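You operate a simulated robot arm through the tools that you are given. There is no shell and no other tool. Be economical: measure what you need, move in short steps, check, and stop when the job is done.

Carry out the task below with a simulated robot arm. There is one attempt and no reset: what you move stays moved.

Task
Take the green and blue legs off the stool seat and stand them in the caddy.
Fine: loosen each lever first; green on the sofa side of the divider, blue on the ottoman side; slide the seat straight back, about 10 cm further in.

Only the result counts: the job must be done as asked and must still hold three seconds after the hand-in. Knocking over, shifting, dropping, spilling or breaking anything else fails it.

Robot
A 6-joint arm with a two-finger parallel gripper, fixed in place. Base frame: the origin is at the foot of the arm, x ahead of it, y to its left, z up; the work surface is at about z = 0.9. Readings come in m, rad, newtons and seconds.
With the tool pointing down near the work surface it reaches from about 0.44 to 0.86 m from the base axis. Its first joint turns from -2.007 to 2.007 rad. Payload 4.2 kg.
The TCP is the grasp point between the finger pads, 0.023 m short of the fingertips. In the tool frame z runs along the fingers and y along their closing line. The gripper opens to 0.094 m. The fingers are 0.038 m wide and 0.01 m thick; the gripper's body (0.054 by 0.096 m) begins 0.039 m behind the TCP.
Orientation is that of the tool frame in the base frame, as a unit quaternion [x, y, z, w]. With the fingers straight down and closing along the base's y, the tool's x points along the base's -x, its y along +y and its z along -z.

Tools
- The arm moves only by the tool arm_command. Its argument "deltas" is a list that holds one entry, the list of rows, each a list of 7 numbers: the shift along the base's x, y, z in units of 25 mm (1.0 is 25 mm), then the turn, a rotation vector about the base's x, y, z in units of 8 degrees (1.0 is 8 degrees), then the opening, from 0 (shut) to 1 (fully open). In form: [[[tx, ty, tz, wx, wy, wz, grip], ...]]. A call has 1 to 8 rows; each row shifts and turns the commanded pose from where the row before left it. A call with a number of a shift or a turn outside -1 to 1 is refused whole. Each row takes 0.2 s and may step no farther than 0.05 m and 0.15 rad from the row before; otherwise, or with a gripper value out of range, the whole call is refused. A pose out of reach is approached as far as the arm can. The call stops where the force on the tool passes 40 N (or 10 N more than at its start, if that is more) or the arm is blocked; 0.2 s more then pass. The fingers move at their own pace (about 0.108 m/s each) and stop on an object; they squeeze with about 34 N. The grip force told is the motor's: it shows also when the fingers shut on nothing. Time passes only in rows, and 0.2 s behind the last, so rows that do not move let the fingers close. It gives the time, the measured TCP pose, the force on the tool (base axes), the opening and the grip force at its end, in the units of the frame above (readings bear some noise), and new pictures: "show" is both (left out), scene, wrist or none.
- Cameras (640 x 400 px; columns grow to the right, rows downward): "scene" is fixed at [0.0478, 0.4982, 1.6583]; the picture's right is [-0.68, -0.73, 0.00], its down [-0.50, 0.46, -0.74] and it looks along [0.54, -0.50, -0.67] (base axes); focal length 356 px, centre (320, 200). "wrist" rides on the gripper at [0.086, 0.016, -0.074] in the tool frame; the picture's right is [-0.18, 0.98, 0.00], its down [-0.58, -0.11, -0.81] and it looks along [-0.79, -0.15, 0.59] (tool axes); focal length 243 px, centre (320, 200). There is no depth. A picture from a camera that has moved, and an enlarged one, comes with that camera's place and axes in the base frame and with its lens.
- lift_body(by): slides the trunk up (or, below 0, down) by that many m; the arm rides with it, the base frame stays. It gives what a move gives, with no picture.
- close_up(camera, box): a new picture of the part [left, top, right, bottom] of that camera's present view, enlarged. No time passes.
- hand_in(): hands the job in; it is judged then, once.

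Go step by step. Nothing tells you positions but the pictures and the camera data: compare them with the known pose of the tool, close in by small moves and look again before you grip or let go. The budget is 120 turns and 200 pictures, counting those below and the enlarged ones. Unless the task says otherwise, let go and move clear before handing in, and close with one line.

The tools are called after "Request:" as a command line: name --argument value ..., lists and objects as JSON in quotes. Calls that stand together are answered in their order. arm_command: Moves the arm, as the interface text tells. Its arguments: {"type":"object","properties":{"deltas":{"type":"array","items":{"type":"array","items":{"type":"array","items":{"type":"number"}}}},"show":{"type":"string","enum":["both","scene","wrist","none"]}},"required":["deltas"]} The other tools are called the same way: lift_body (by) slides the trunk up or down; close_up (camera, box) takes an enlarged picture of a part of a camera's view; hand_in () hands the job in.

At the start:

```text
time_s: 0.0
eef_pos: [0.5818, -0.1642, 1.2297]
orientation: [0.0, 1.0, 0.001, 0.0]
contact_force: [0.0, 0.8, -0.8]
finger_gap: 0.094
gripper_force: 0.0
trunk travel left (down, up): [-0.85, 0.14]
```

scene: 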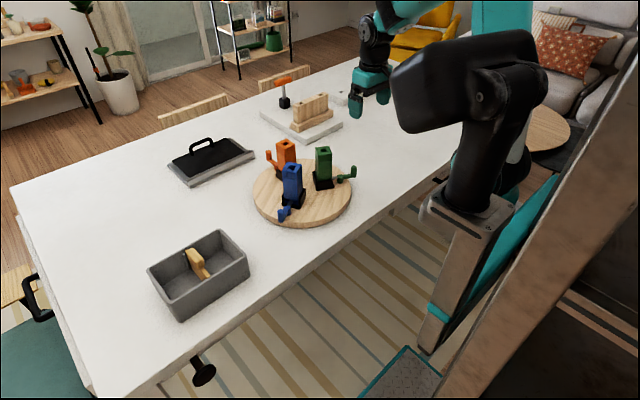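
wrist: 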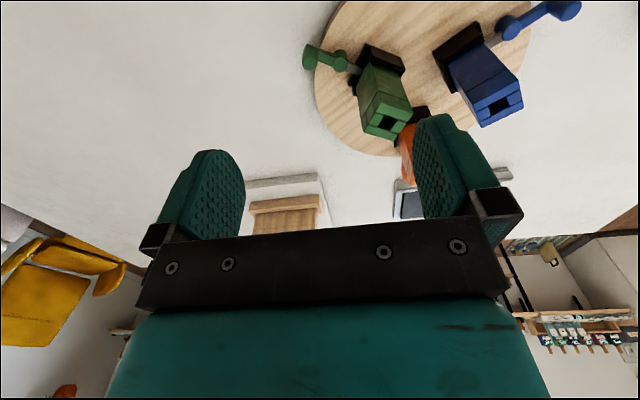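

I see a round wooden seat with three legs (orange, blue, green), each with a lever, and a grey caddy with a divider. I'll take enlarged views to measure things.

Request:
close_up --camera "scene" --box '[240, 130, 370, 235]'

Request:
close_up --camera "scene" --box '[130, 210, 270, 330]'

Request:
close_up --camera "wrist" --box '[280, 0, 600, 200]'

Request:
close_up --camera "scene" --box '[0, 0, 640, 400]'

```text
3.81 times, centred on (305, 182) of scene
camera zoom: at [0.0478, 0.4982, 1.6583], right [-0.68, -0.73, 0.0], down [-0.5, 0.46, -0.74], along [0.54, -0.5, -0.67], focal length 1355 px, centre (377, 267)
```

zoom: 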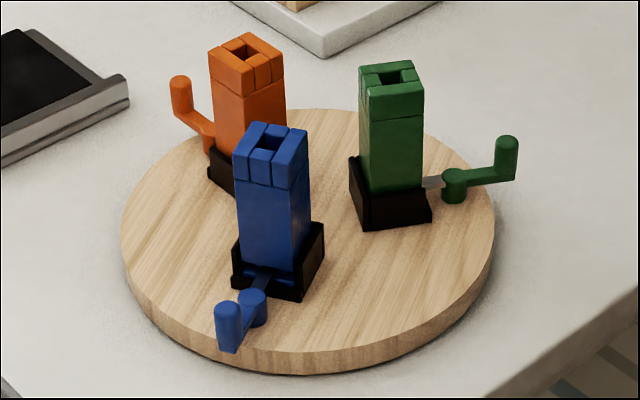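

```text
3.33 times, centred on (200, 270) of scene
camera zoom: at [0.0478, 0.4982, 1.6583], right [-0.68, -0.73, 0.0], down [-0.5, 0.46, -0.74], along [0.54, -0.5, -0.67], focal length 1185 px, centre (720, -33)
```

zoom: 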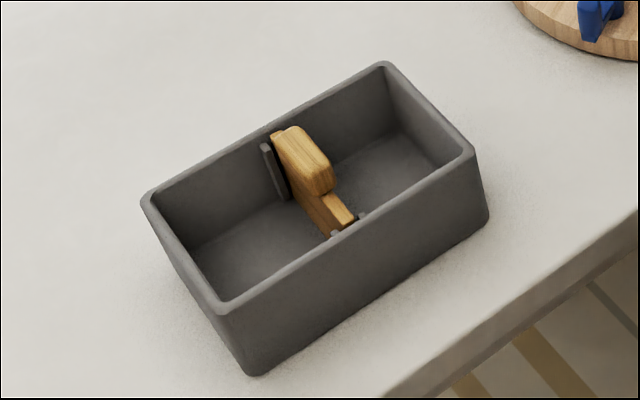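

```text
2.00 times, centred on (440, 100) of wrist
camera zoom: at [0.4938, -0.1471, 1.3039], right [0.18, 0.98, 0.0], down [0.58, -0.11, 0.81], along [0.79, -0.15, -0.59], focal length 485 px, centre (80, 400)
```

zoom: 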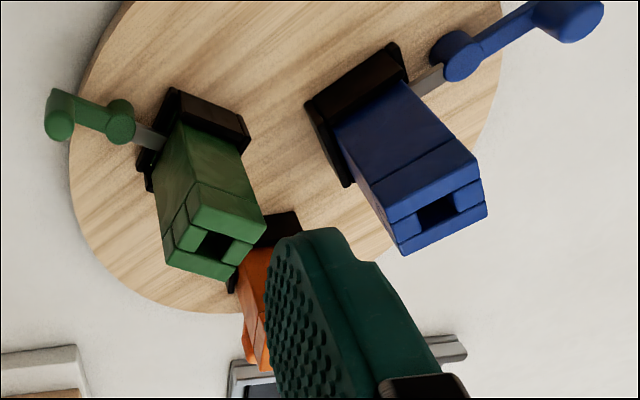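

```text
1.00 times, centred on (320, 200) of scene
camera zoom: at [0.0478, 0.4982, 1.6583], right [-0.68, -0.73, 0.0], down [-0.5, 0.46, -0.74], along [0.54, -0.5, -0.67], focal length 356 px, centre (320, 200)
```

zoom: 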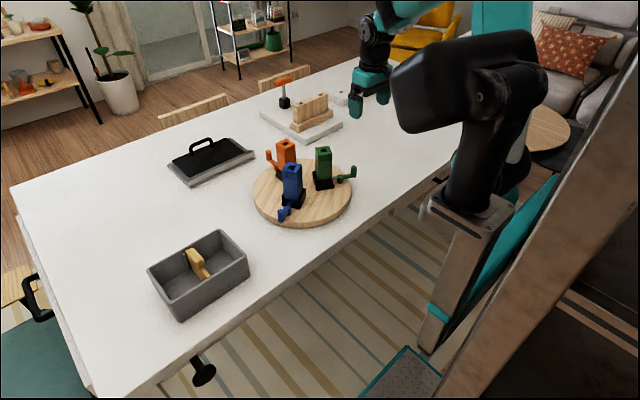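

The seat is centred near (0.72,-0.045), blue leg near (0.69,0.01), green near (0.682,-0.104), and leg tops near z 1.055. I need a closer look at how the levers are built.

Request:
close_up --camera "scene" --box '[325, 155, 365, 195]'

Request:
close_up --camera "scene" --box '[265, 185, 315, 225]'

Request:
close_up --camera "wrist" --box '[290, 20, 390, 90]'

Request:
close_up --camera "wrist" --box '[480, 0, 600, 75]'

Request:
close_up --camera "scene" --box '[255, 135, 305, 175]'

```text
10.00 times, centred on (345, 175) of scene
camera zoom: at [0.0478, 0.4982, 1.6583], right [-0.68, -0.73, 0.0], down [-0.5, 0.46, -0.74], along [0.54, -0.5, -0.67], focal length 3556 px, centre (70, 450)
```

zoom: 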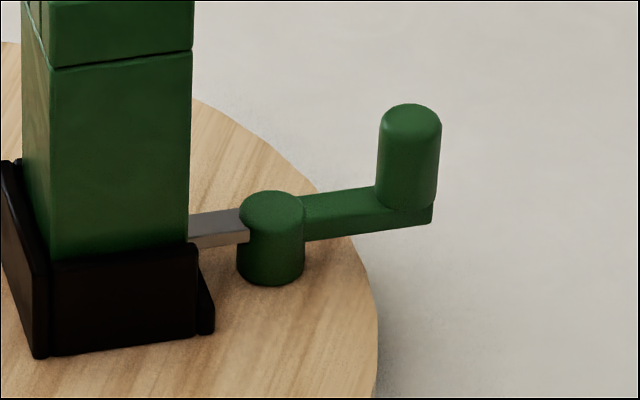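

```text
10.00 times, centred on (290, 205) of scene
camera zoom: at [0.0478, 0.4982, 1.6583], right [-0.68, -0.73, 0.0], down [-0.5, 0.46, -0.74], along [0.54, -0.5, -0.67], focal length 3556 px, centre (620, 150)
```

zoom: 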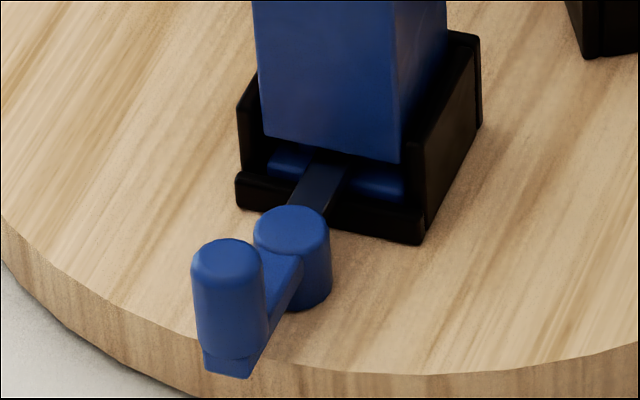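

```text
5.71 times, centred on (340, 55) of wrist
camera zoom: at [0.4938, -0.1471, 1.3039], right [0.18, 0.98, 0.0], down [0.58, -0.11, 0.81], along [0.79, -0.15, -0.59], focal length 1386 px, centre (206, 1029)
```

zoom: 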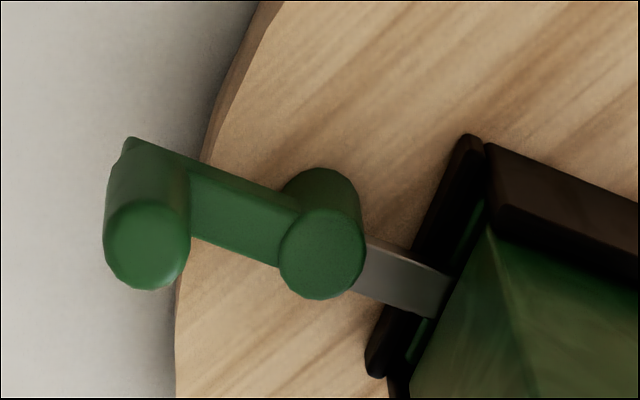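

```text
5.33 times, centred on (540, 38) of wrist
camera zoom: at [0.4938, -0.1471, 1.3039], right [0.18, 0.98, 0.0], down [0.58, -0.11, 0.81], along [0.79, -0.15, -0.59], focal length 1294 px, centre (-853, 1067)
```

zoom: 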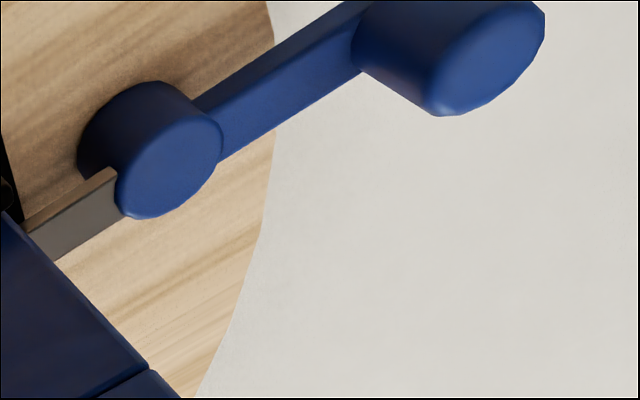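

```text
10.00 times, centred on (280, 155) of scene
camera zoom: at [0.0478, 0.4982, 1.6583], right [-0.68, -0.73, 0.0], down [-0.5, 0.46, -0.74], along [0.54, -0.5, -0.67], focal length 3556 px, centre (720, 650)
```

zoom: 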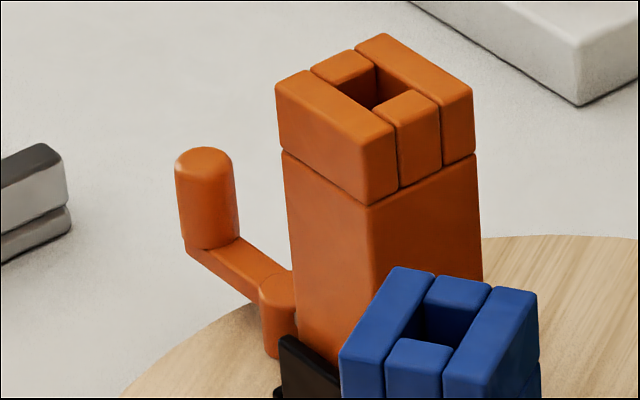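

The levers turn about vertical posts, and the metal tongue reaches into the leg. I put the green knob's top near (0.632,-0.187,0.985), with its pivot at (0.653,-0.149). I'll go above the green knob with the fingers partly open.

Request:
arm_command --deltas '[[[0.25, -0.115, -1, 0, 0, 0, 0.42], [0.25, -0.115, -1, 0, 0, 0, 0.42], [0.25, -0.115, -1, 0, 0, 0, 0.42], [0.25, -0.115, -1, 0, 0, 0, 0.42], [0.25, -0.115, -1, 0, 0, 0, 0.42], [0.25, -0.115, -1, 0, 0, 0, 0.42], [0.25, -0.115, -1, 0, 0, 0, 0.42], [0.25, -0.115, -0.8, 0, 0, 0, 0.42]]]'

```text
time_s: 1.8
eef_pos: [0.6281, -0.1859, 1.0351]
orientation: [0.001, 1.0, 0.0, 0.001]
contact_force: [0.1, -0.6, 0.4]
finger_gap: 0.0395
gripper_force: 0.0
trunk travel left (down, up): [-0.85, 0.14]
camera wrist: at [0.5418, -0.1706, 1.1091], right [0.19, 0.98, 0.0], down [0.58, -0.11, 0.81], along [0.79, -0.15, -0.59], focal length 243 px, centre (320, 200)
```

scene: 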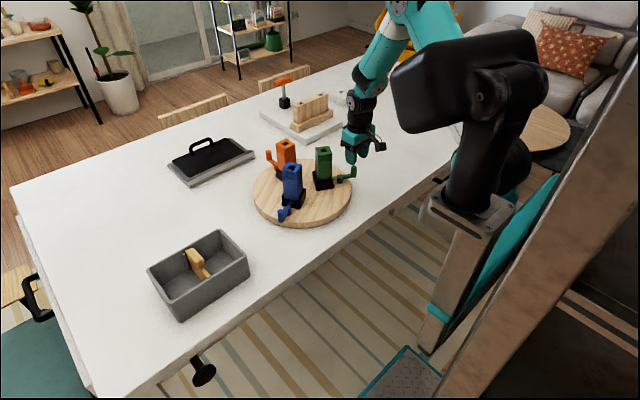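
wrist: 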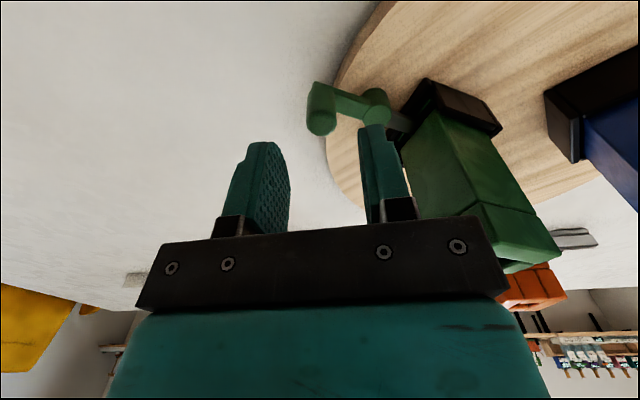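

The knob reads (0.632,-0.187), as estimated. I'll check this in an enlarged scene view before descending.

Request:
close_up --camera "scene" --box '[310, 120, 400, 200]'

```text
5.00 times, centred on (355, 160) of scene
camera zoom: at [0.0478, 0.4982, 1.6583], right [-0.68, -0.73, 0.0], down [-0.5, 0.46, -0.74], along [0.54, -0.5, -0.67], focal length 1778 px, centre (145, 400)
```

zoom: 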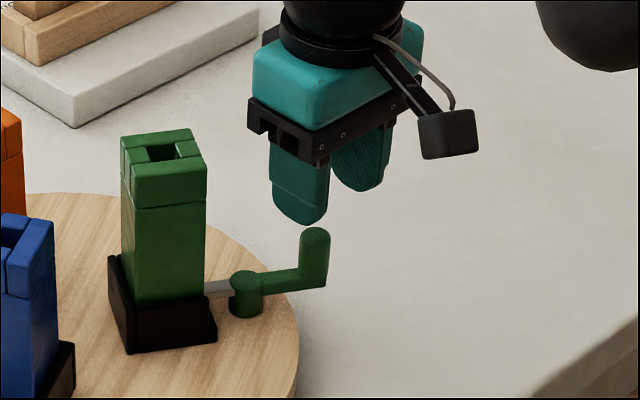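

Laterally the knob is centred between the fingers. I'll descend to z≈0.985 and close.

Request:
arm_command --deltas '[[[0.12, 0, -0.7, 0, 0, 0, 0.42], [0, 0, -0.7, 0, 0, 0, 0.42], [0, 0, -0.6, 0, 0, 0, 0.42], [0, 0, 0, 0, 0, 0, 0.42]]]'

Request:
close_up --camera "scene" --box '[310, 120, 400, 200]'

```text
time_s: 2.8
eef_pos: [0.6347, -0.1851, 0.9861]
orientation: [0.0, 1.0, -0.001, 0.0]
contact_force: [1.0, 0.0, -0.3]
finger_gap: 0.0392
gripper_force: 0.0
trunk travel left (down, up): [-0.85, 0.14]
camera wrist: at [0.5471, -0.1694, 1.0595], right [0.18, 0.98, 0.0], down [0.58, -0.11, 0.81], along [0.79, -0.15, -0.59], focal length 243 px, centre (320, 200)
```

scene: 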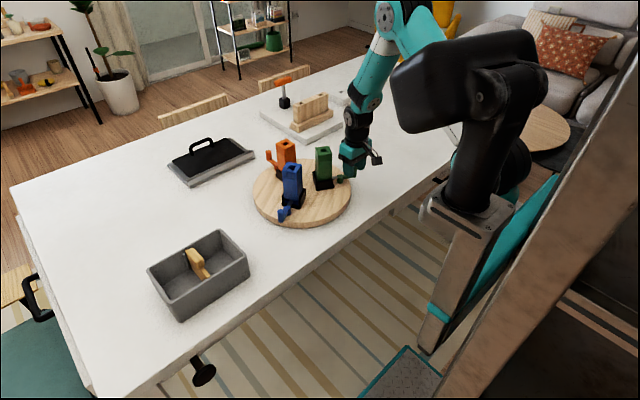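
wrist: 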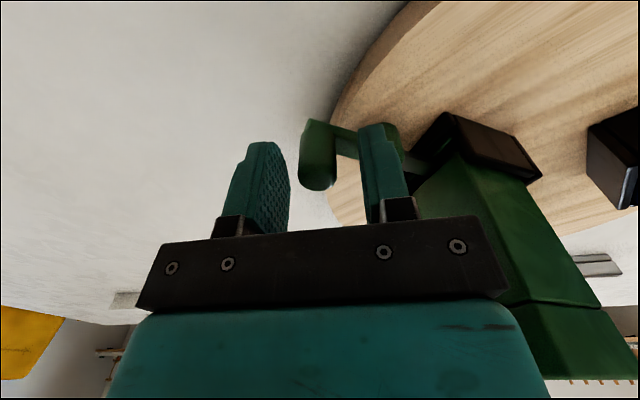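

```text
5.00 times, centred on (355, 160) of scene
camera zoom: at [0.0478, 0.4982, 1.6583], right [-0.68, -0.73, 0.0], down [-0.5, 0.46, -0.74], along [0.54, -0.5, -0.67], focal length 1778 px, centre (145, 400)
```

zoom: 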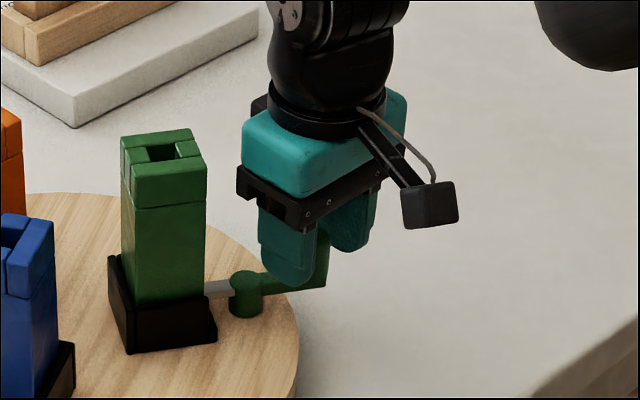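

The knob is between the fingers. I'll grip it and try a small counter-clockwise turn (seen from above) about the pivot, watching the force.

Request:
arm_command --deltas '[[[0, 0, 0, 0, 0, 0, 0], [0, 0, 0, 0, 0, 0, 0], [0, 0, 0, 0, 0, 0, 0]]]' --show "wrist"

Request:
arm_command --deltas '[[[0.2, -0.1, 0, 0, 0, 0.9, 0], [0.22, -0.06, 0, 0, 0, 0.9, 0]]]'

Request:
close_up --camera "scene" --box '[240, 120, 400, 230]'

```text
time_s: 3.6
eef_pos: [0.634, -0.186, 0.9841]
orientation: [0.001, 1.0, -0.001, 0.001]
contact_force: [0.6, -11.3, -0.4]
finger_gap: 0.0195
gripper_force: 33.9
trunk travel left (down, up): [-0.85, 0.14]
camera wrist: at [0.547, -0.1706, 1.0596], right [0.19, 0.98, 0.0], down [0.58, -0.11, 0.81], along [0.79, -0.15, -0.59], focal length 243 px, centre (320, 200)
```

wrist: 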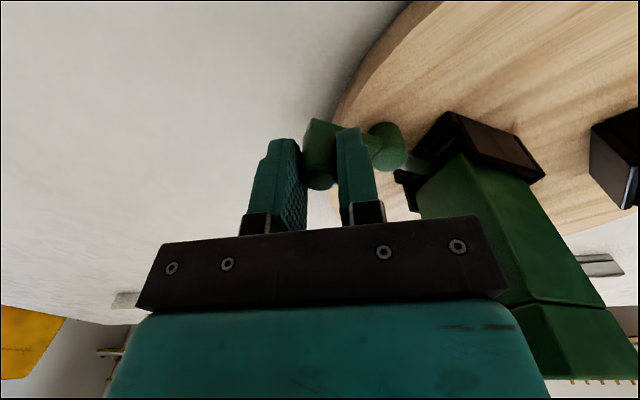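

```text
time_s: 4.2
eef_pos: [0.6428, -0.1907, 0.9856]
orientation: [-0.126, 0.992, 0.0, 0.0]
contact_force: [-0.8, -10.6, 6.6]
finger_gap: 0.0192
gripper_force: 33.7
trunk travel left (down, up): [-0.85, 0.14]
camera wrist: at [0.555, -0.1973, 1.0596], right [-0.07, 1.0, 0.0], down [0.59, 0.04, 0.81], along [0.8, 0.05, -0.59], focal length 243 px, centre (320, 200)
```

scene: 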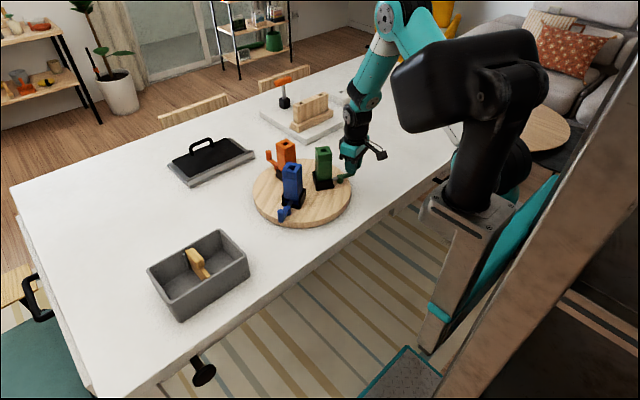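
wrist: 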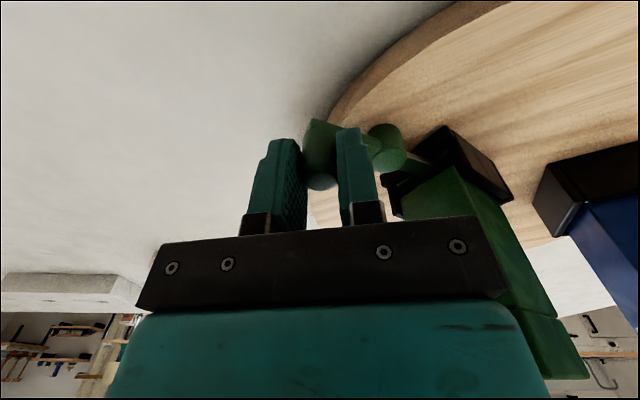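

```text
3.64 times, centred on (320, 175) of scene
camera zoom: at [0.0478, 0.4982, 1.6583], right [-0.68, -0.73, 0.0], down [-0.5, 0.46, -0.74], along [0.54, -0.5, -0.67], focal length 1293 px, centre (320, 291)
```

zoom: 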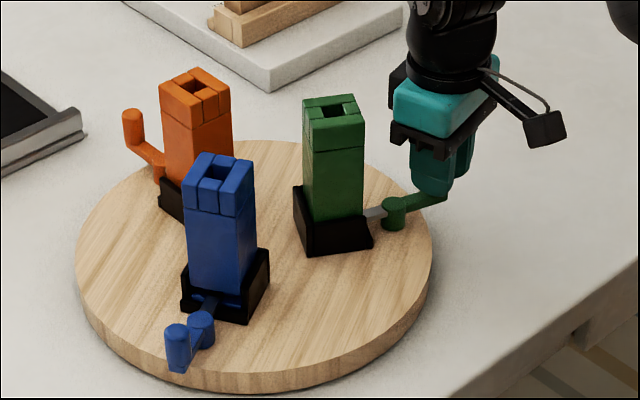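

The lever turns easily and the seat hasn't moved. I'll continue the arc.

Request:
arm_command --deltas '[[[0.237, -0.06, 0, 0, 0, 1, 0], [0.242, -0.02, 0, 0, 0, 1, 0], [0.24, 0.024, 0, 0, 0, 1, 0], [0.233, 0.059, 0, 0, 0, 1, 0]]]'

Request:
close_up --camera "scene" --box '[240, 120, 400, 230]'

```text
time_s: 5.2
eef_pos: [0.6689, -0.193, 0.9845]
orientation: [-0.395, 0.919, -0.001, 0.001]
contact_force: [8.3, -21.2, 13.6]
finger_gap: 0.0195
gripper_force: 33.4
trunk travel left (down, up): [-0.85, 0.14]
camera wrist: at [0.5963, -0.2435, 1.0593], right [-0.58, 0.81, 0.0], down [0.48, 0.35, 0.81], along [0.66, 0.47, -0.59], focal length 243 px, centre (320, 200)
```

scene: 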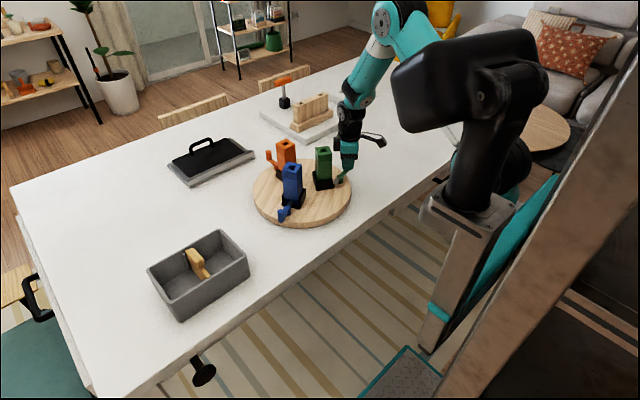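
wrist: 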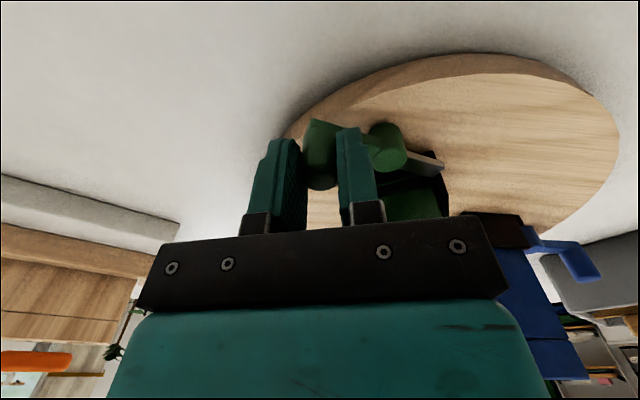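

```text
3.64 times, centred on (320, 175) of scene
camera zoom: at [0.0478, 0.4982, 1.6583], right [-0.68, -0.73, 0.0], down [-0.5, 0.46, -0.74], along [0.54, -0.5, -0.67], focal length 1293 px, centre (320, 291)
```

zoom: 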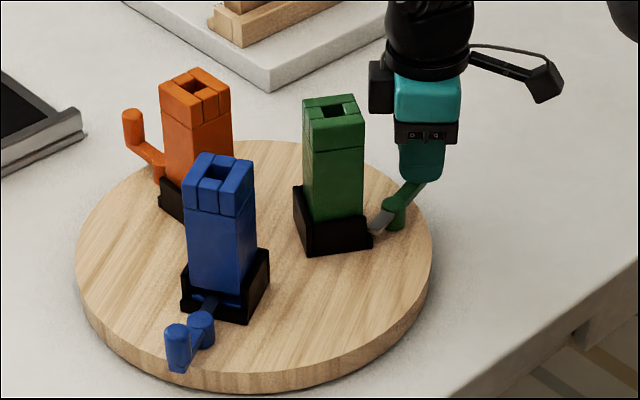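

The tongue is swinging clear. The force shows I'm slightly inside the circle, so I'll correct outward and go on.

Request:
arm_command --deltas '[[[0.25, -0.02, 0, 0, 0, 1, 0], [0.23, 0.06, 0, 0, 0, 1, 0], [0.2, 0.13, 0, 0, 0, 1, 0], [0.168, 0.176, 0, 0, 0, 1, 0]]]'

Request:
close_up --camera "scene" --box '[240, 120, 400, 230]'

```text
time_s: 6.2
eef_pos: [0.6894, -0.1803, 0.9846]
orientation: [-0.633, 0.774, 0.0, 0.002]
contact_force: [13.6, -1.2, 14.0]
finger_gap: 0.0193
gripper_force: 34.0
trunk travel left (down, up): [-0.85, 0.14]
camera wrist: at [0.6557, -0.262, 1.0592], right [-0.93, 0.37, 0.0], down [0.22, 0.55, 0.81], along [0.3, 0.75, -0.59], focal length 243 px, centre (320, 200)
```

scene: 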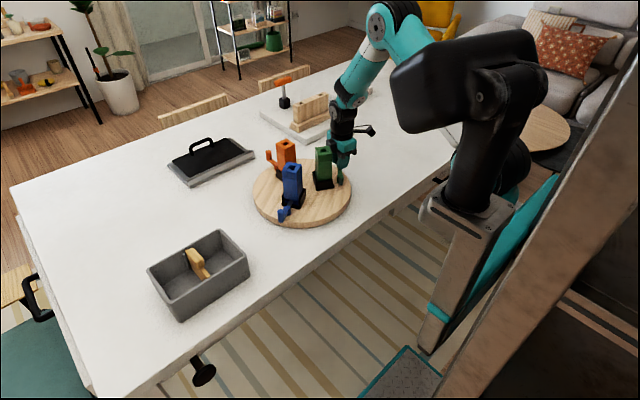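
wrist: 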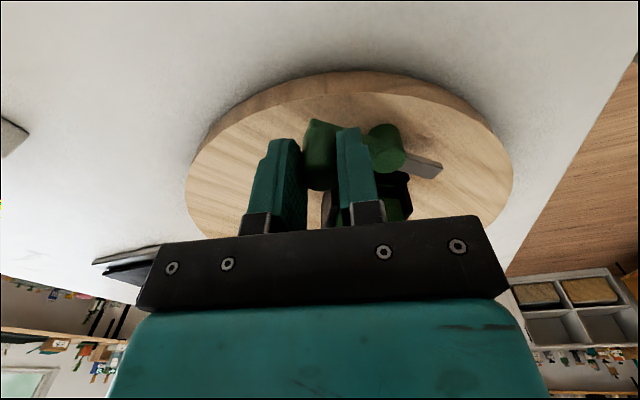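

```text
3.64 times, centred on (320, 175) of scene
camera zoom: at [0.0478, 0.4982, 1.6583], right [-0.68, -0.73, 0.0], down [-0.5, 0.46, -0.74], along [0.54, -0.5, -0.67], focal length 1293 px, centre (320, 291)
```

zoom: 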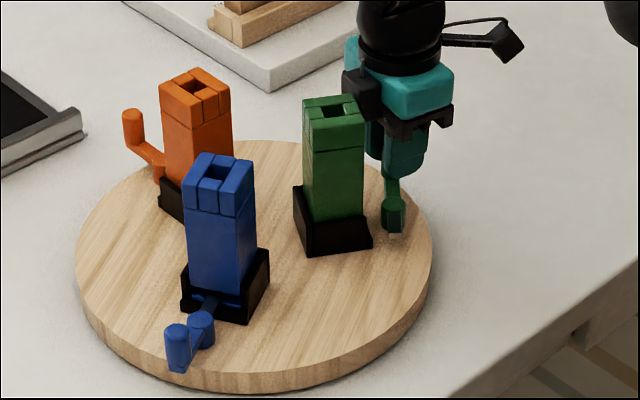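

The green lever is turned about 80° and its tongue is clear of the leg. I'll release and rise straight up.

Request:
arm_command --deltas '[[[0, 0, 0, 0, 0, 0, 0.4], [0, 0, 0, 0, 0, 0, 0.4], [0, -0.1, 0.8, 0, 0, 0, 0.4], [0, -0.1, 1, 0, 0, 0, 0.4], [0, 0, 1, 0, 0, 0, 0.4], [0, 0, 1, 0, 0, 0, 0.4], [0, 0, 1, 0, 0, 0, 0.4], [0, 0, 1, 0, 0, 0, 0.6]]]'

Request:
close_up --camera "scene" --box '[240, 120, 400, 230]'

```text
time_s: 8.0
eef_pos: [0.6878, -0.1864, 1.1321]
orientation: [-0.632, 0.775, 0.0, -0.001]
contact_force: [0.4, 0.7, -0.1]
finger_gap: 0.0562
gripper_force: 0.0
trunk travel left (down, up): [-0.85, 0.14]
camera wrist: at [0.6547, -0.2684, 1.2057], right [-0.93, 0.38, 0.0], down [0.22, 0.55, 0.81], along [0.31, 0.75, -0.59], focal length 243 px, centre (320, 200)
```

scene: 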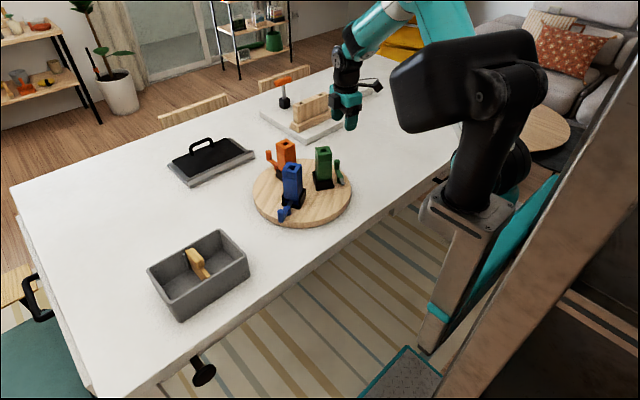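
wrist: 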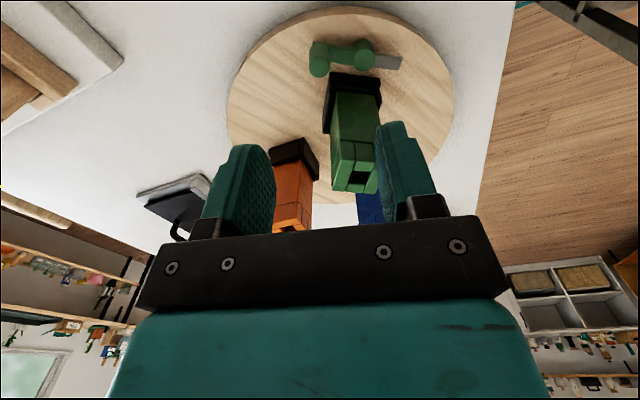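

```text
3.64 times, centred on (320, 175) of scene
camera zoom: at [0.0478, 0.4982, 1.6583], right [-0.68, -0.73, 0.0], down [-0.5, 0.46, -0.74], along [0.54, -0.5, -0.67], focal length 1293 px, centre (320, 291)
```

zoom: 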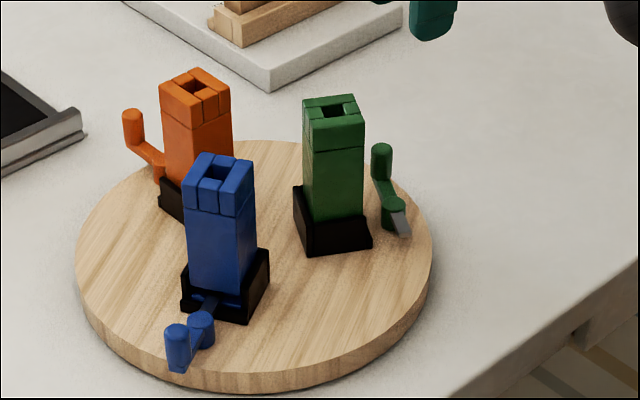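

Green is unlocked. Next I'll find its exact position before gripping it by the tangential faces.

Request:
close_up --camera "wrist" --box '[260, 20, 440, 220]'

Request:
close_up --camera "scene" --box '[305, 140, 355, 195]'

```text
2.00 times, centred on (350, 120) of wrist
camera zoom: at [0.6547, -0.2684, 1.2057], right [-0.93, 0.38, 0.0], down [0.22, 0.55, 0.81], along [0.31, 0.75, -0.59], focal length 485 px, centre (260, 360)
```

zoom: 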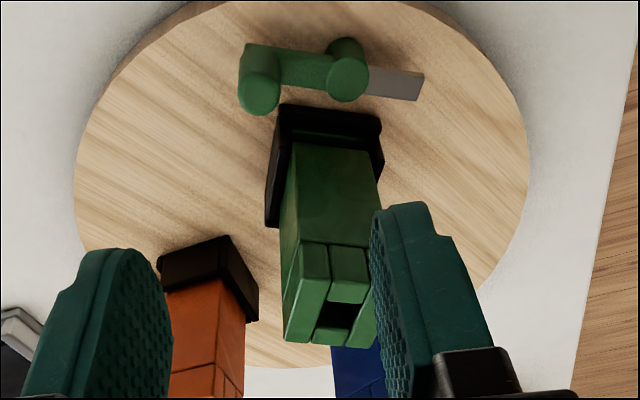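

```text
7.27 times, centred on (330, 168) of scene
camera zoom: at [0.0478, 0.4982, 1.6583], right [-0.68, -0.73, 0.0], down [-0.5, 0.46, -0.74], along [0.54, -0.5, -0.67], focal length 2586 px, centre (247, 436)
```

zoom: 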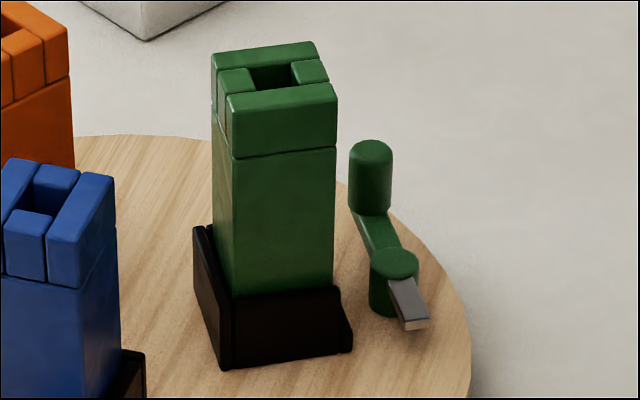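

Green leg top is near (0.682,-0.111,1.057), with faces at 150° and about 42 mm wide. I'll move over it, opening wider and aligning.

Request:
arm_command --deltas '[[[-0.08, 1, 0.1, 0, 0, -0.77, 0.9], [-0.08, 1, 0, 0, 0, -0.77, 0.9], [-0.08, 1, 0, 0, 0, -0.77, 0.9], [0, 0, 0, 0, 0, 0, 0.9]]]'

Request:
close_up --camera "scene" --box '[270, 100, 380, 200]'

```text
time_s: 9.0
eef_pos: [0.6825, -0.1101, 1.1305]
orientation: [-0.498, 0.867, 0.001, 0.001]
contact_force: [-0.1, 0.0, 0.1]
finger_gap: 0.085
gripper_force: 0.1
trunk travel left (down, up): [-0.85, 0.14]
camera wrist: at [0.6251, -0.1774, 1.2059], right [-0.76, 0.65, 0.0], down [0.39, 0.45, 0.81], along [0.53, 0.61, -0.59], focal length 243 px, centre (320, 200)
```

scene: 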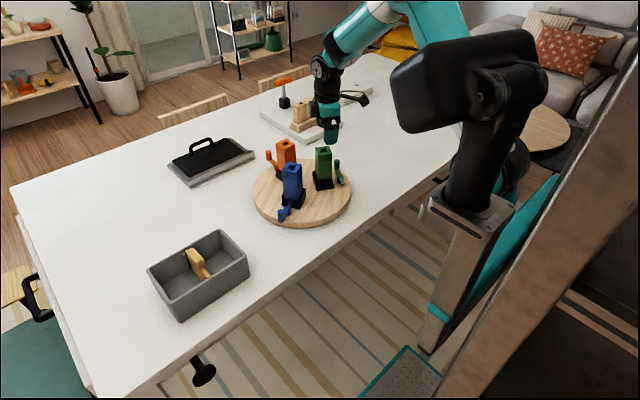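
wrist: 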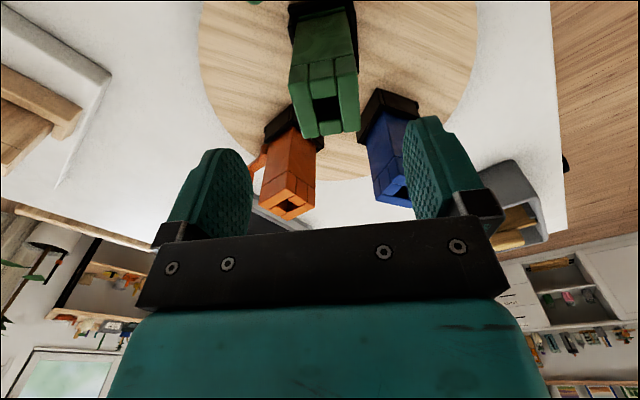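

```text
4.00 times, centred on (325, 150) of scene
camera zoom: at [0.0478, 0.4982, 1.6583], right [-0.68, -0.73, 0.0], down [-0.5, 0.46, -0.74], along [0.54, -0.5, -0.67], focal length 1422 px, centre (300, 400)
```

zoom: 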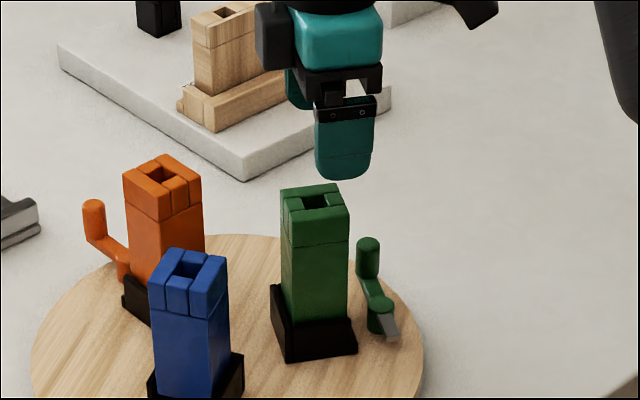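

Aligned: the leg top is at about (0.6825,-0.106). I'll descend to grip height.

Request:
arm_command --deltas '[[[0, 0.15, -1, 0, 0, 0, 0.9], [0, 0, -1, 0, 0, 0, 0.9], [0, 0, -1, 0, 0, 0, 0.9], [0, 0, -0.95, 0, 0, 0, 0.9], [0, 0, 0, 0, 0, 0, 0.9]]]'

Request:
close_up --camera "scene" --box '[270, 100, 380, 200]'

```text
time_s: 10.2
eef_pos: [0.6824, -0.1083, 1.0324]
orientation: [-0.499, 0.866, 0.0, 0.0]
contact_force: [0.9, 0.6, 0.0]
finger_gap: 0.0845
gripper_force: 0.0
trunk travel left (down, up): [-0.85, 0.14]
camera wrist: at [0.6244, -0.1743, 1.1076], right [-0.76, 0.65, 0.0], down [0.39, 0.45, 0.81], along [0.53, 0.61, -0.59], focal length 243 px, centre (320, 200)
```

scene: 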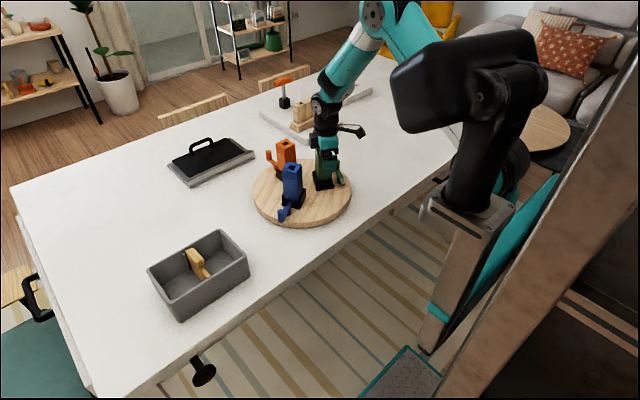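
wrist: 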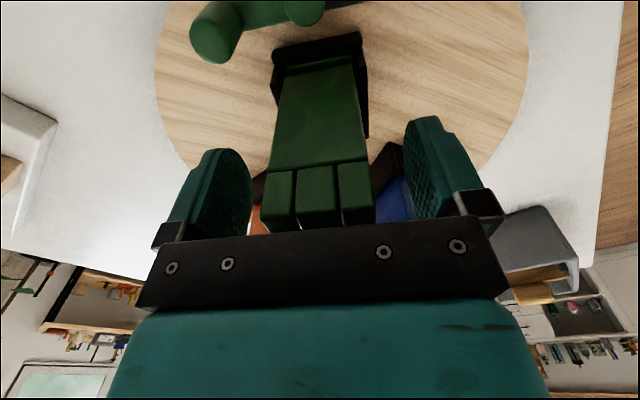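

```text
4.00 times, centred on (325, 150) of scene
camera zoom: at [0.0478, 0.4982, 1.6583], right [-0.68, -0.73, 0.0], down [-0.5, 0.46, -0.74], along [0.54, -0.5, -0.67], focal length 1422 px, centre (300, 400)
```

zoom: 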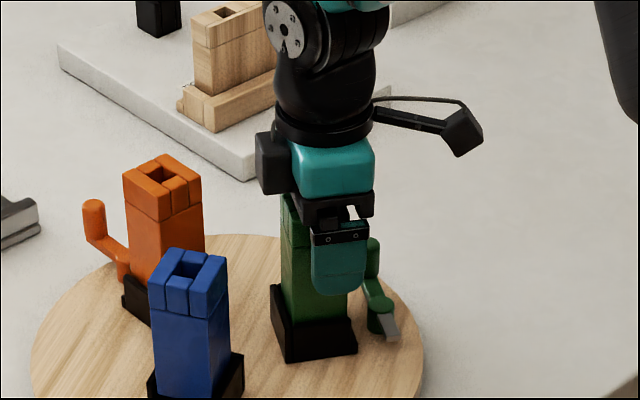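

The gripper sits a few mm outward of the leg's centre. I'll shift it inward, grip, and lift a little to test.

Request:
arm_command --deltas '[[[0.14, 0.26, 0, 0, 0, 0, 0.9], [0, 0, 0, 0, 0, 0, 0], [0, 0, 0, 0, 0, 0, 0], [0, 0, 0, 0, 0, 0, 0]]]' --show "none"

Request:
arm_command --deltas '[[[0, 0, 0.3, 0, 0, 0, 0], [0, 0, 0.4, 0, 0, 0, 0], [0, 0, 0.4, 0, 0, 0, 0]]]'

Request:
close_up --camera "scene" --box '[240, 100, 380, 230]'

```text
time_s: 11.2
eef_pos: [0.6868, -0.1006, 1.0327]
orientation: [-0.5, 0.866, 0.0, 0.001]
contact_force: [-1.0, 0.2, -0.3]
finger_gap: 0.0442
gripper_force: 33.7
trunk travel left (down, up): [-0.85, 0.14]
```

```text
time_s: 12.0
eef_pos: [0.6861, -0.0998, 1.0603]
orientation: [-0.499, 0.867, -0.001, 0.0]
contact_force: [-0.5, -0.1, -2.2]
finger_gap: 0.0435
gripper_force: 33.7
trunk travel left (down, up): [-0.85, 0.14]
camera wrist: at [0.6287, -0.1682, 1.1349], right [-0.76, 0.65, 0.0], down [0.39, 0.45, 0.81], along [0.53, 0.61, -0.59], focal length 243 px, centre (320, 200)
```

scene: 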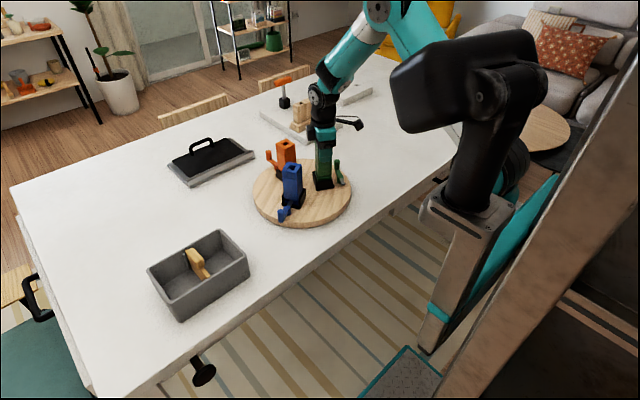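
wrist: 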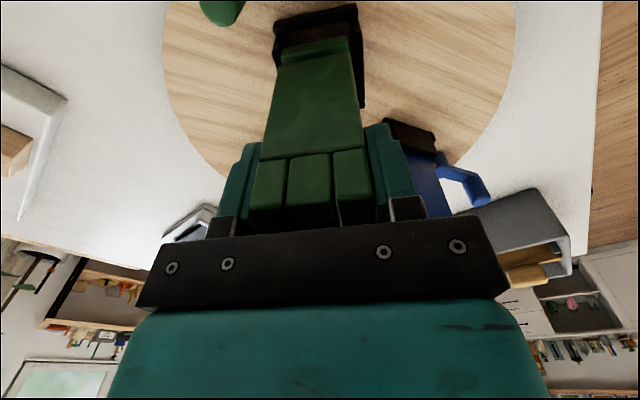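

```text
3.08 times, centred on (310, 165) of scene
camera zoom: at [0.0478, 0.4982, 1.6583], right [-0.68, -0.73, 0.0], down [-0.5, 0.46, -0.74], along [0.54, -0.5, -0.67], focal length 1094 px, centre (351, 308)
```

zoom: 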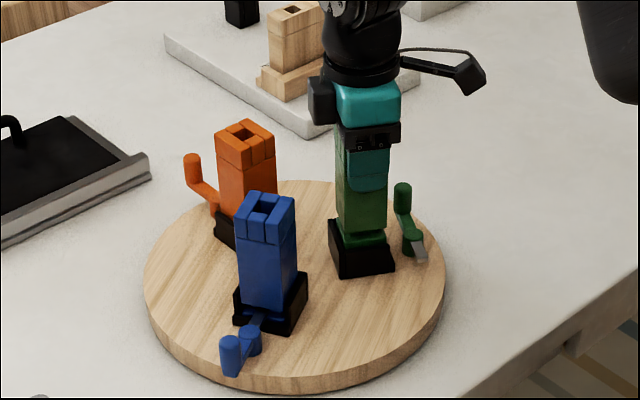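

The leg comes out cleanly. I'll lift it high straight up.

Request:
arm_command --deltas '[[[0, 0, 0.7, 0, 0, 0, 0], [0, 0, 1, 0, 0, 0, 0], [0, 0, 1, 0, 0, 0, 0], [0, 0, 1, 0, 0, 0, 0], [0, 0, 1, 0, 0, 0, 0], [0, 0, 1, 0, 0, 0, 0], [0, 0, 0.8, 0, 0, 0, 0]]]' --show "scene"

Request:
close_up --camera "scene" --box '[240, 60, 380, 230]'

```text
time_s: 13.6
eef_pos: [0.6862, -0.1004, 1.2245]
orientation: [-0.5, 0.866, 0.0, 0.0]
contact_force: [-0.8, 0.2, -2.7]
finger_gap: 0.0438
gripper_force: 34.3
trunk travel left (down, up): [-0.85, 0.14]
```

scene: 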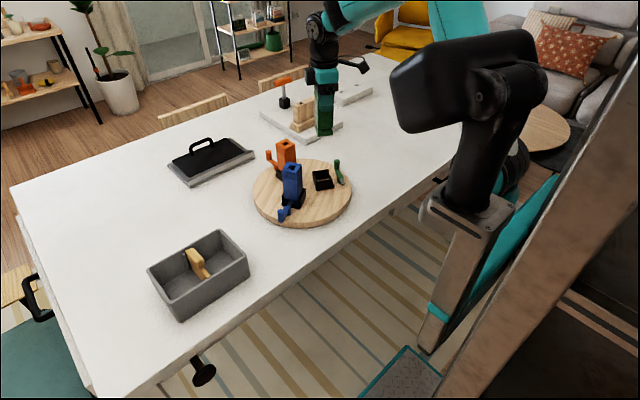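

```text
2.35 times, centred on (310, 145) of scene
camera zoom: at [0.0478, 0.4982, 1.6583], right [-0.68, -0.73, 0.0], down [-0.5, 0.46, -0.74], along [0.54, -0.5, -0.67], focal length 837 px, centre (344, 329)
```

zoom: 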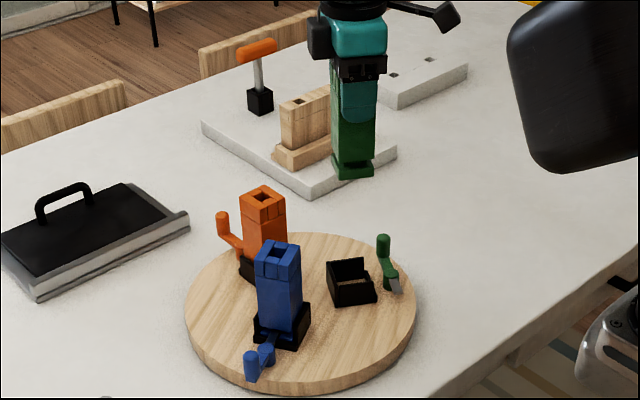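

Green is clear (bottom about 0.103 below the TCP) and its foot is visible. I'll carry it over to the sofa-side (−y) compartment, turning 30° to align with the caddy.

Request:
arm_command --deltas '[[[-0.14, 1, 0, 0, 0, 0.47, 0], [-0.14, 1, 0, 0, 0, 0.47, 0], [-0.14, 1, 0, 0, 0, 0.47, 0], [-0.14, 1, 0, 0, 0, 0.47, 0], [-0.14, 1, 0, 0, 0, 0.47, 0], [-0.14, 1, 0, 0, 0, 0.47, 0], [-0.14, 1, 0, 0, 0, 0.47, 0], [-0.14, 1, 0, 0, 0, 0.46, 0]]]' --show "none"

Request:
arm_command --deltas '[[[-0.14, 1, 0, 0, 0, 0, 0], [-0.14, 1, 0, 0, 0, 0, 0], [-0.14, 1, 0, 0, 0, 0, 0], [-0.14, 1, 0, 0, 0, 0, 0], [-0.14, 1, 0, 0, 0, 0, 0], [-0.14, 1, 0, 0, 0, 0, 0], [-0.14, 1, 0, 0, 0, 0, 0], [-0.14, 1, 0, 0, 0, 0, 0]]]'

Request:
close_up --camera "scene" --box '[110, 130, 300, 330]'

Request:
close_up --camera "wrist" --box '[180, 0, 480, 240]'

```text
time_s: 15.4
eef_pos: [0.6574, 0.0973, 1.2225]
orientation: [-0.706, 0.708, 0.0, 0.001]
contact_force: [-0.5, -0.4, -2.5]
finger_gap: 0.0439
gripper_force: 34.4
trunk travel left (down, up): [-0.85, 0.14]
```

```text
time_s: 17.2
eef_pos: [0.6303, 0.299, 1.2225]
orientation: [-0.706, 0.708, 0.0, 0.0]
contact_force: [-0.2, 0.2, -3.0]
finger_gap: 0.0438
gripper_force: 34.1
trunk travel left (down, up): [-0.85, 0.14]
camera wrist: at [0.6138, 0.2114, 1.2975], right [-0.98, 0.19, 0.0], down [0.11, 0.58, 0.81], along [0.15, 0.79, -0.59], focal length 243 px, centre (320, 200)
```

scene: 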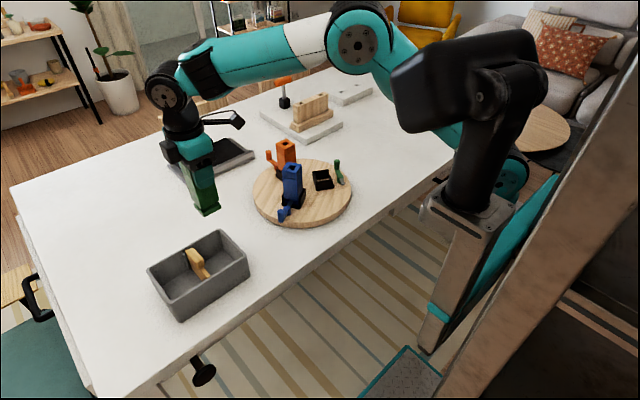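
wrist: 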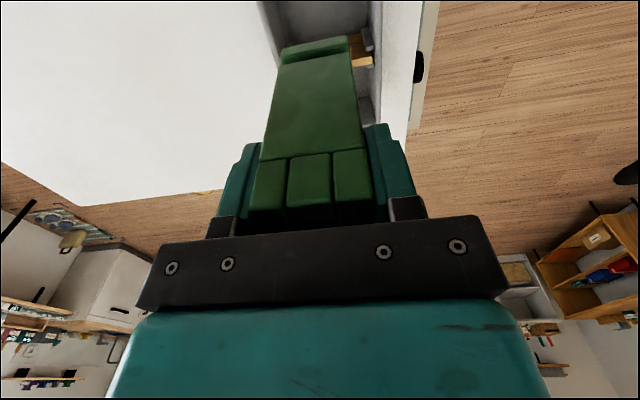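

```text
2.00 times, centred on (205, 230) of scene
camera zoom: at [0.0478, 0.4982, 1.6583], right [-0.68, -0.73, 0.0], down [-0.5, 0.46, -0.74], along [0.54, -0.5, -0.67], focal length 711 px, centre (550, 140)
```

zoom: 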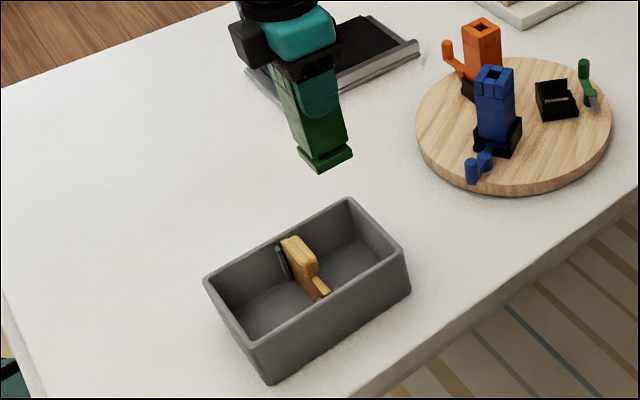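

```text
1.67 times, centred on (330, 120) of wrist
camera zoom: at [0.6138, 0.2114, 1.2975], right [-0.98, 0.19, 0.0], down [0.11, 0.58, 0.81], along [0.15, 0.79, -0.59], focal length 404 px, centre (303, 333)
```

zoom: 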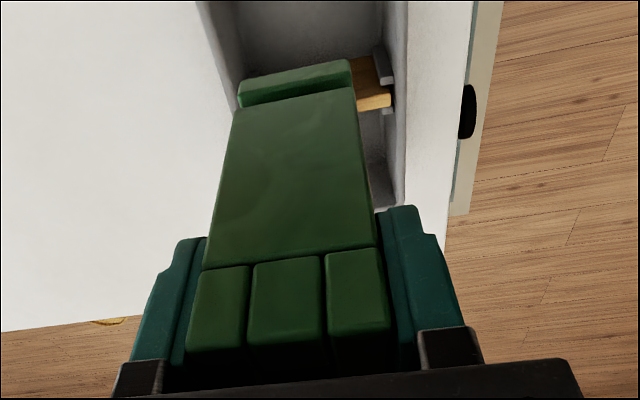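

Caddy spans about x 0.57–0.69 and y 0.26–0.454, with the divider at y≈0.355. The sofa-side compartment centre is at about (0.630,0.305). I'll lower to just above the rim and check.

Request:
arm_command --deltas '[[[0, 0.28, -1, 0, 0, 0, 0], [0, 0, -1, 0, 0, 0, 0], [0, 0, -1, 0, 0, 0, 0], [0, 0, -1, 0, 0, 0, 0], [0, 0, -0.7, 0, 0, 0, 0]]]'

Request:
close_up --camera "scene" --box '[130, 190, 270, 330]'

Request:
close_up --camera "wrist" --box '[180, 0, 480, 240]'

```text
time_s: 18.4
eef_pos: [0.631, 0.3073, 1.1069]
orientation: [-0.707, 0.708, 0.001, 0.0]
contact_force: [-0.1, -0.1, -2.6]
finger_gap: 0.044
gripper_force: 34.1
trunk travel left (down, up): [-0.85, 0.14]
camera wrist: at [0.6134, 0.2195, 1.1808], right [-0.98, 0.19, 0.0], down [0.11, 0.58, 0.81], along [0.15, 0.79, -0.59], focal length 243 px, centre (320, 200)
```

scene: 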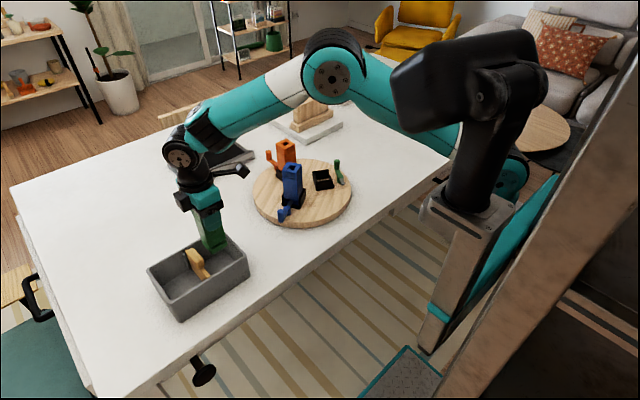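
wrist: 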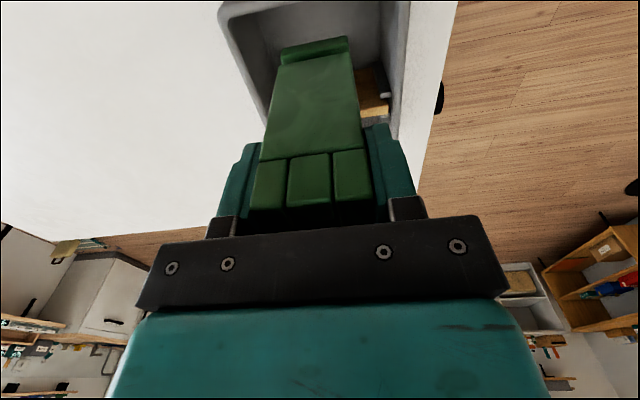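

```text
2.86 times, centred on (200, 260) of scene
camera zoom: at [0.0478, 0.4982, 1.6583], right [-0.68, -0.73, 0.0], down [-0.5, 0.46, -0.74], along [0.54, -0.5, -0.67], focal length 1016 px, centre (663, 29)
```

zoom: 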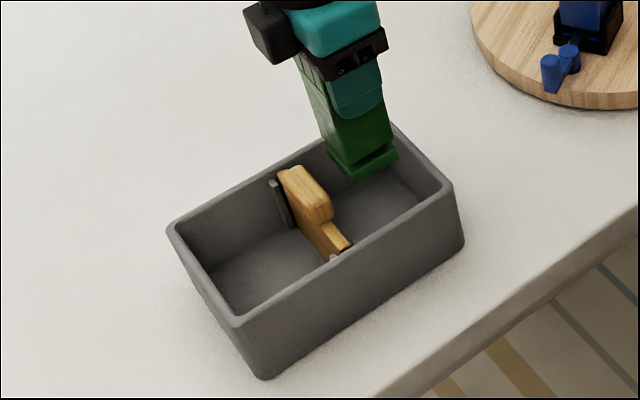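

```text
1.67 times, centred on (330, 120) of wrist
camera zoom: at [0.6134, 0.2195, 1.1808], right [-0.98, 0.19, 0.0], down [0.11, 0.58, 0.81], along [0.15, 0.79, -0.59], focal length 404 px, centre (303, 333)
```

zoom: 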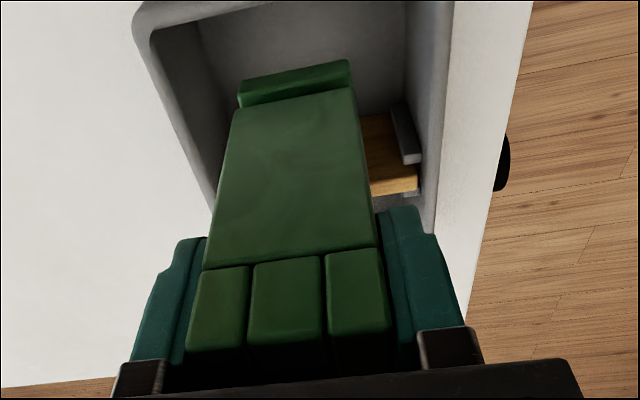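

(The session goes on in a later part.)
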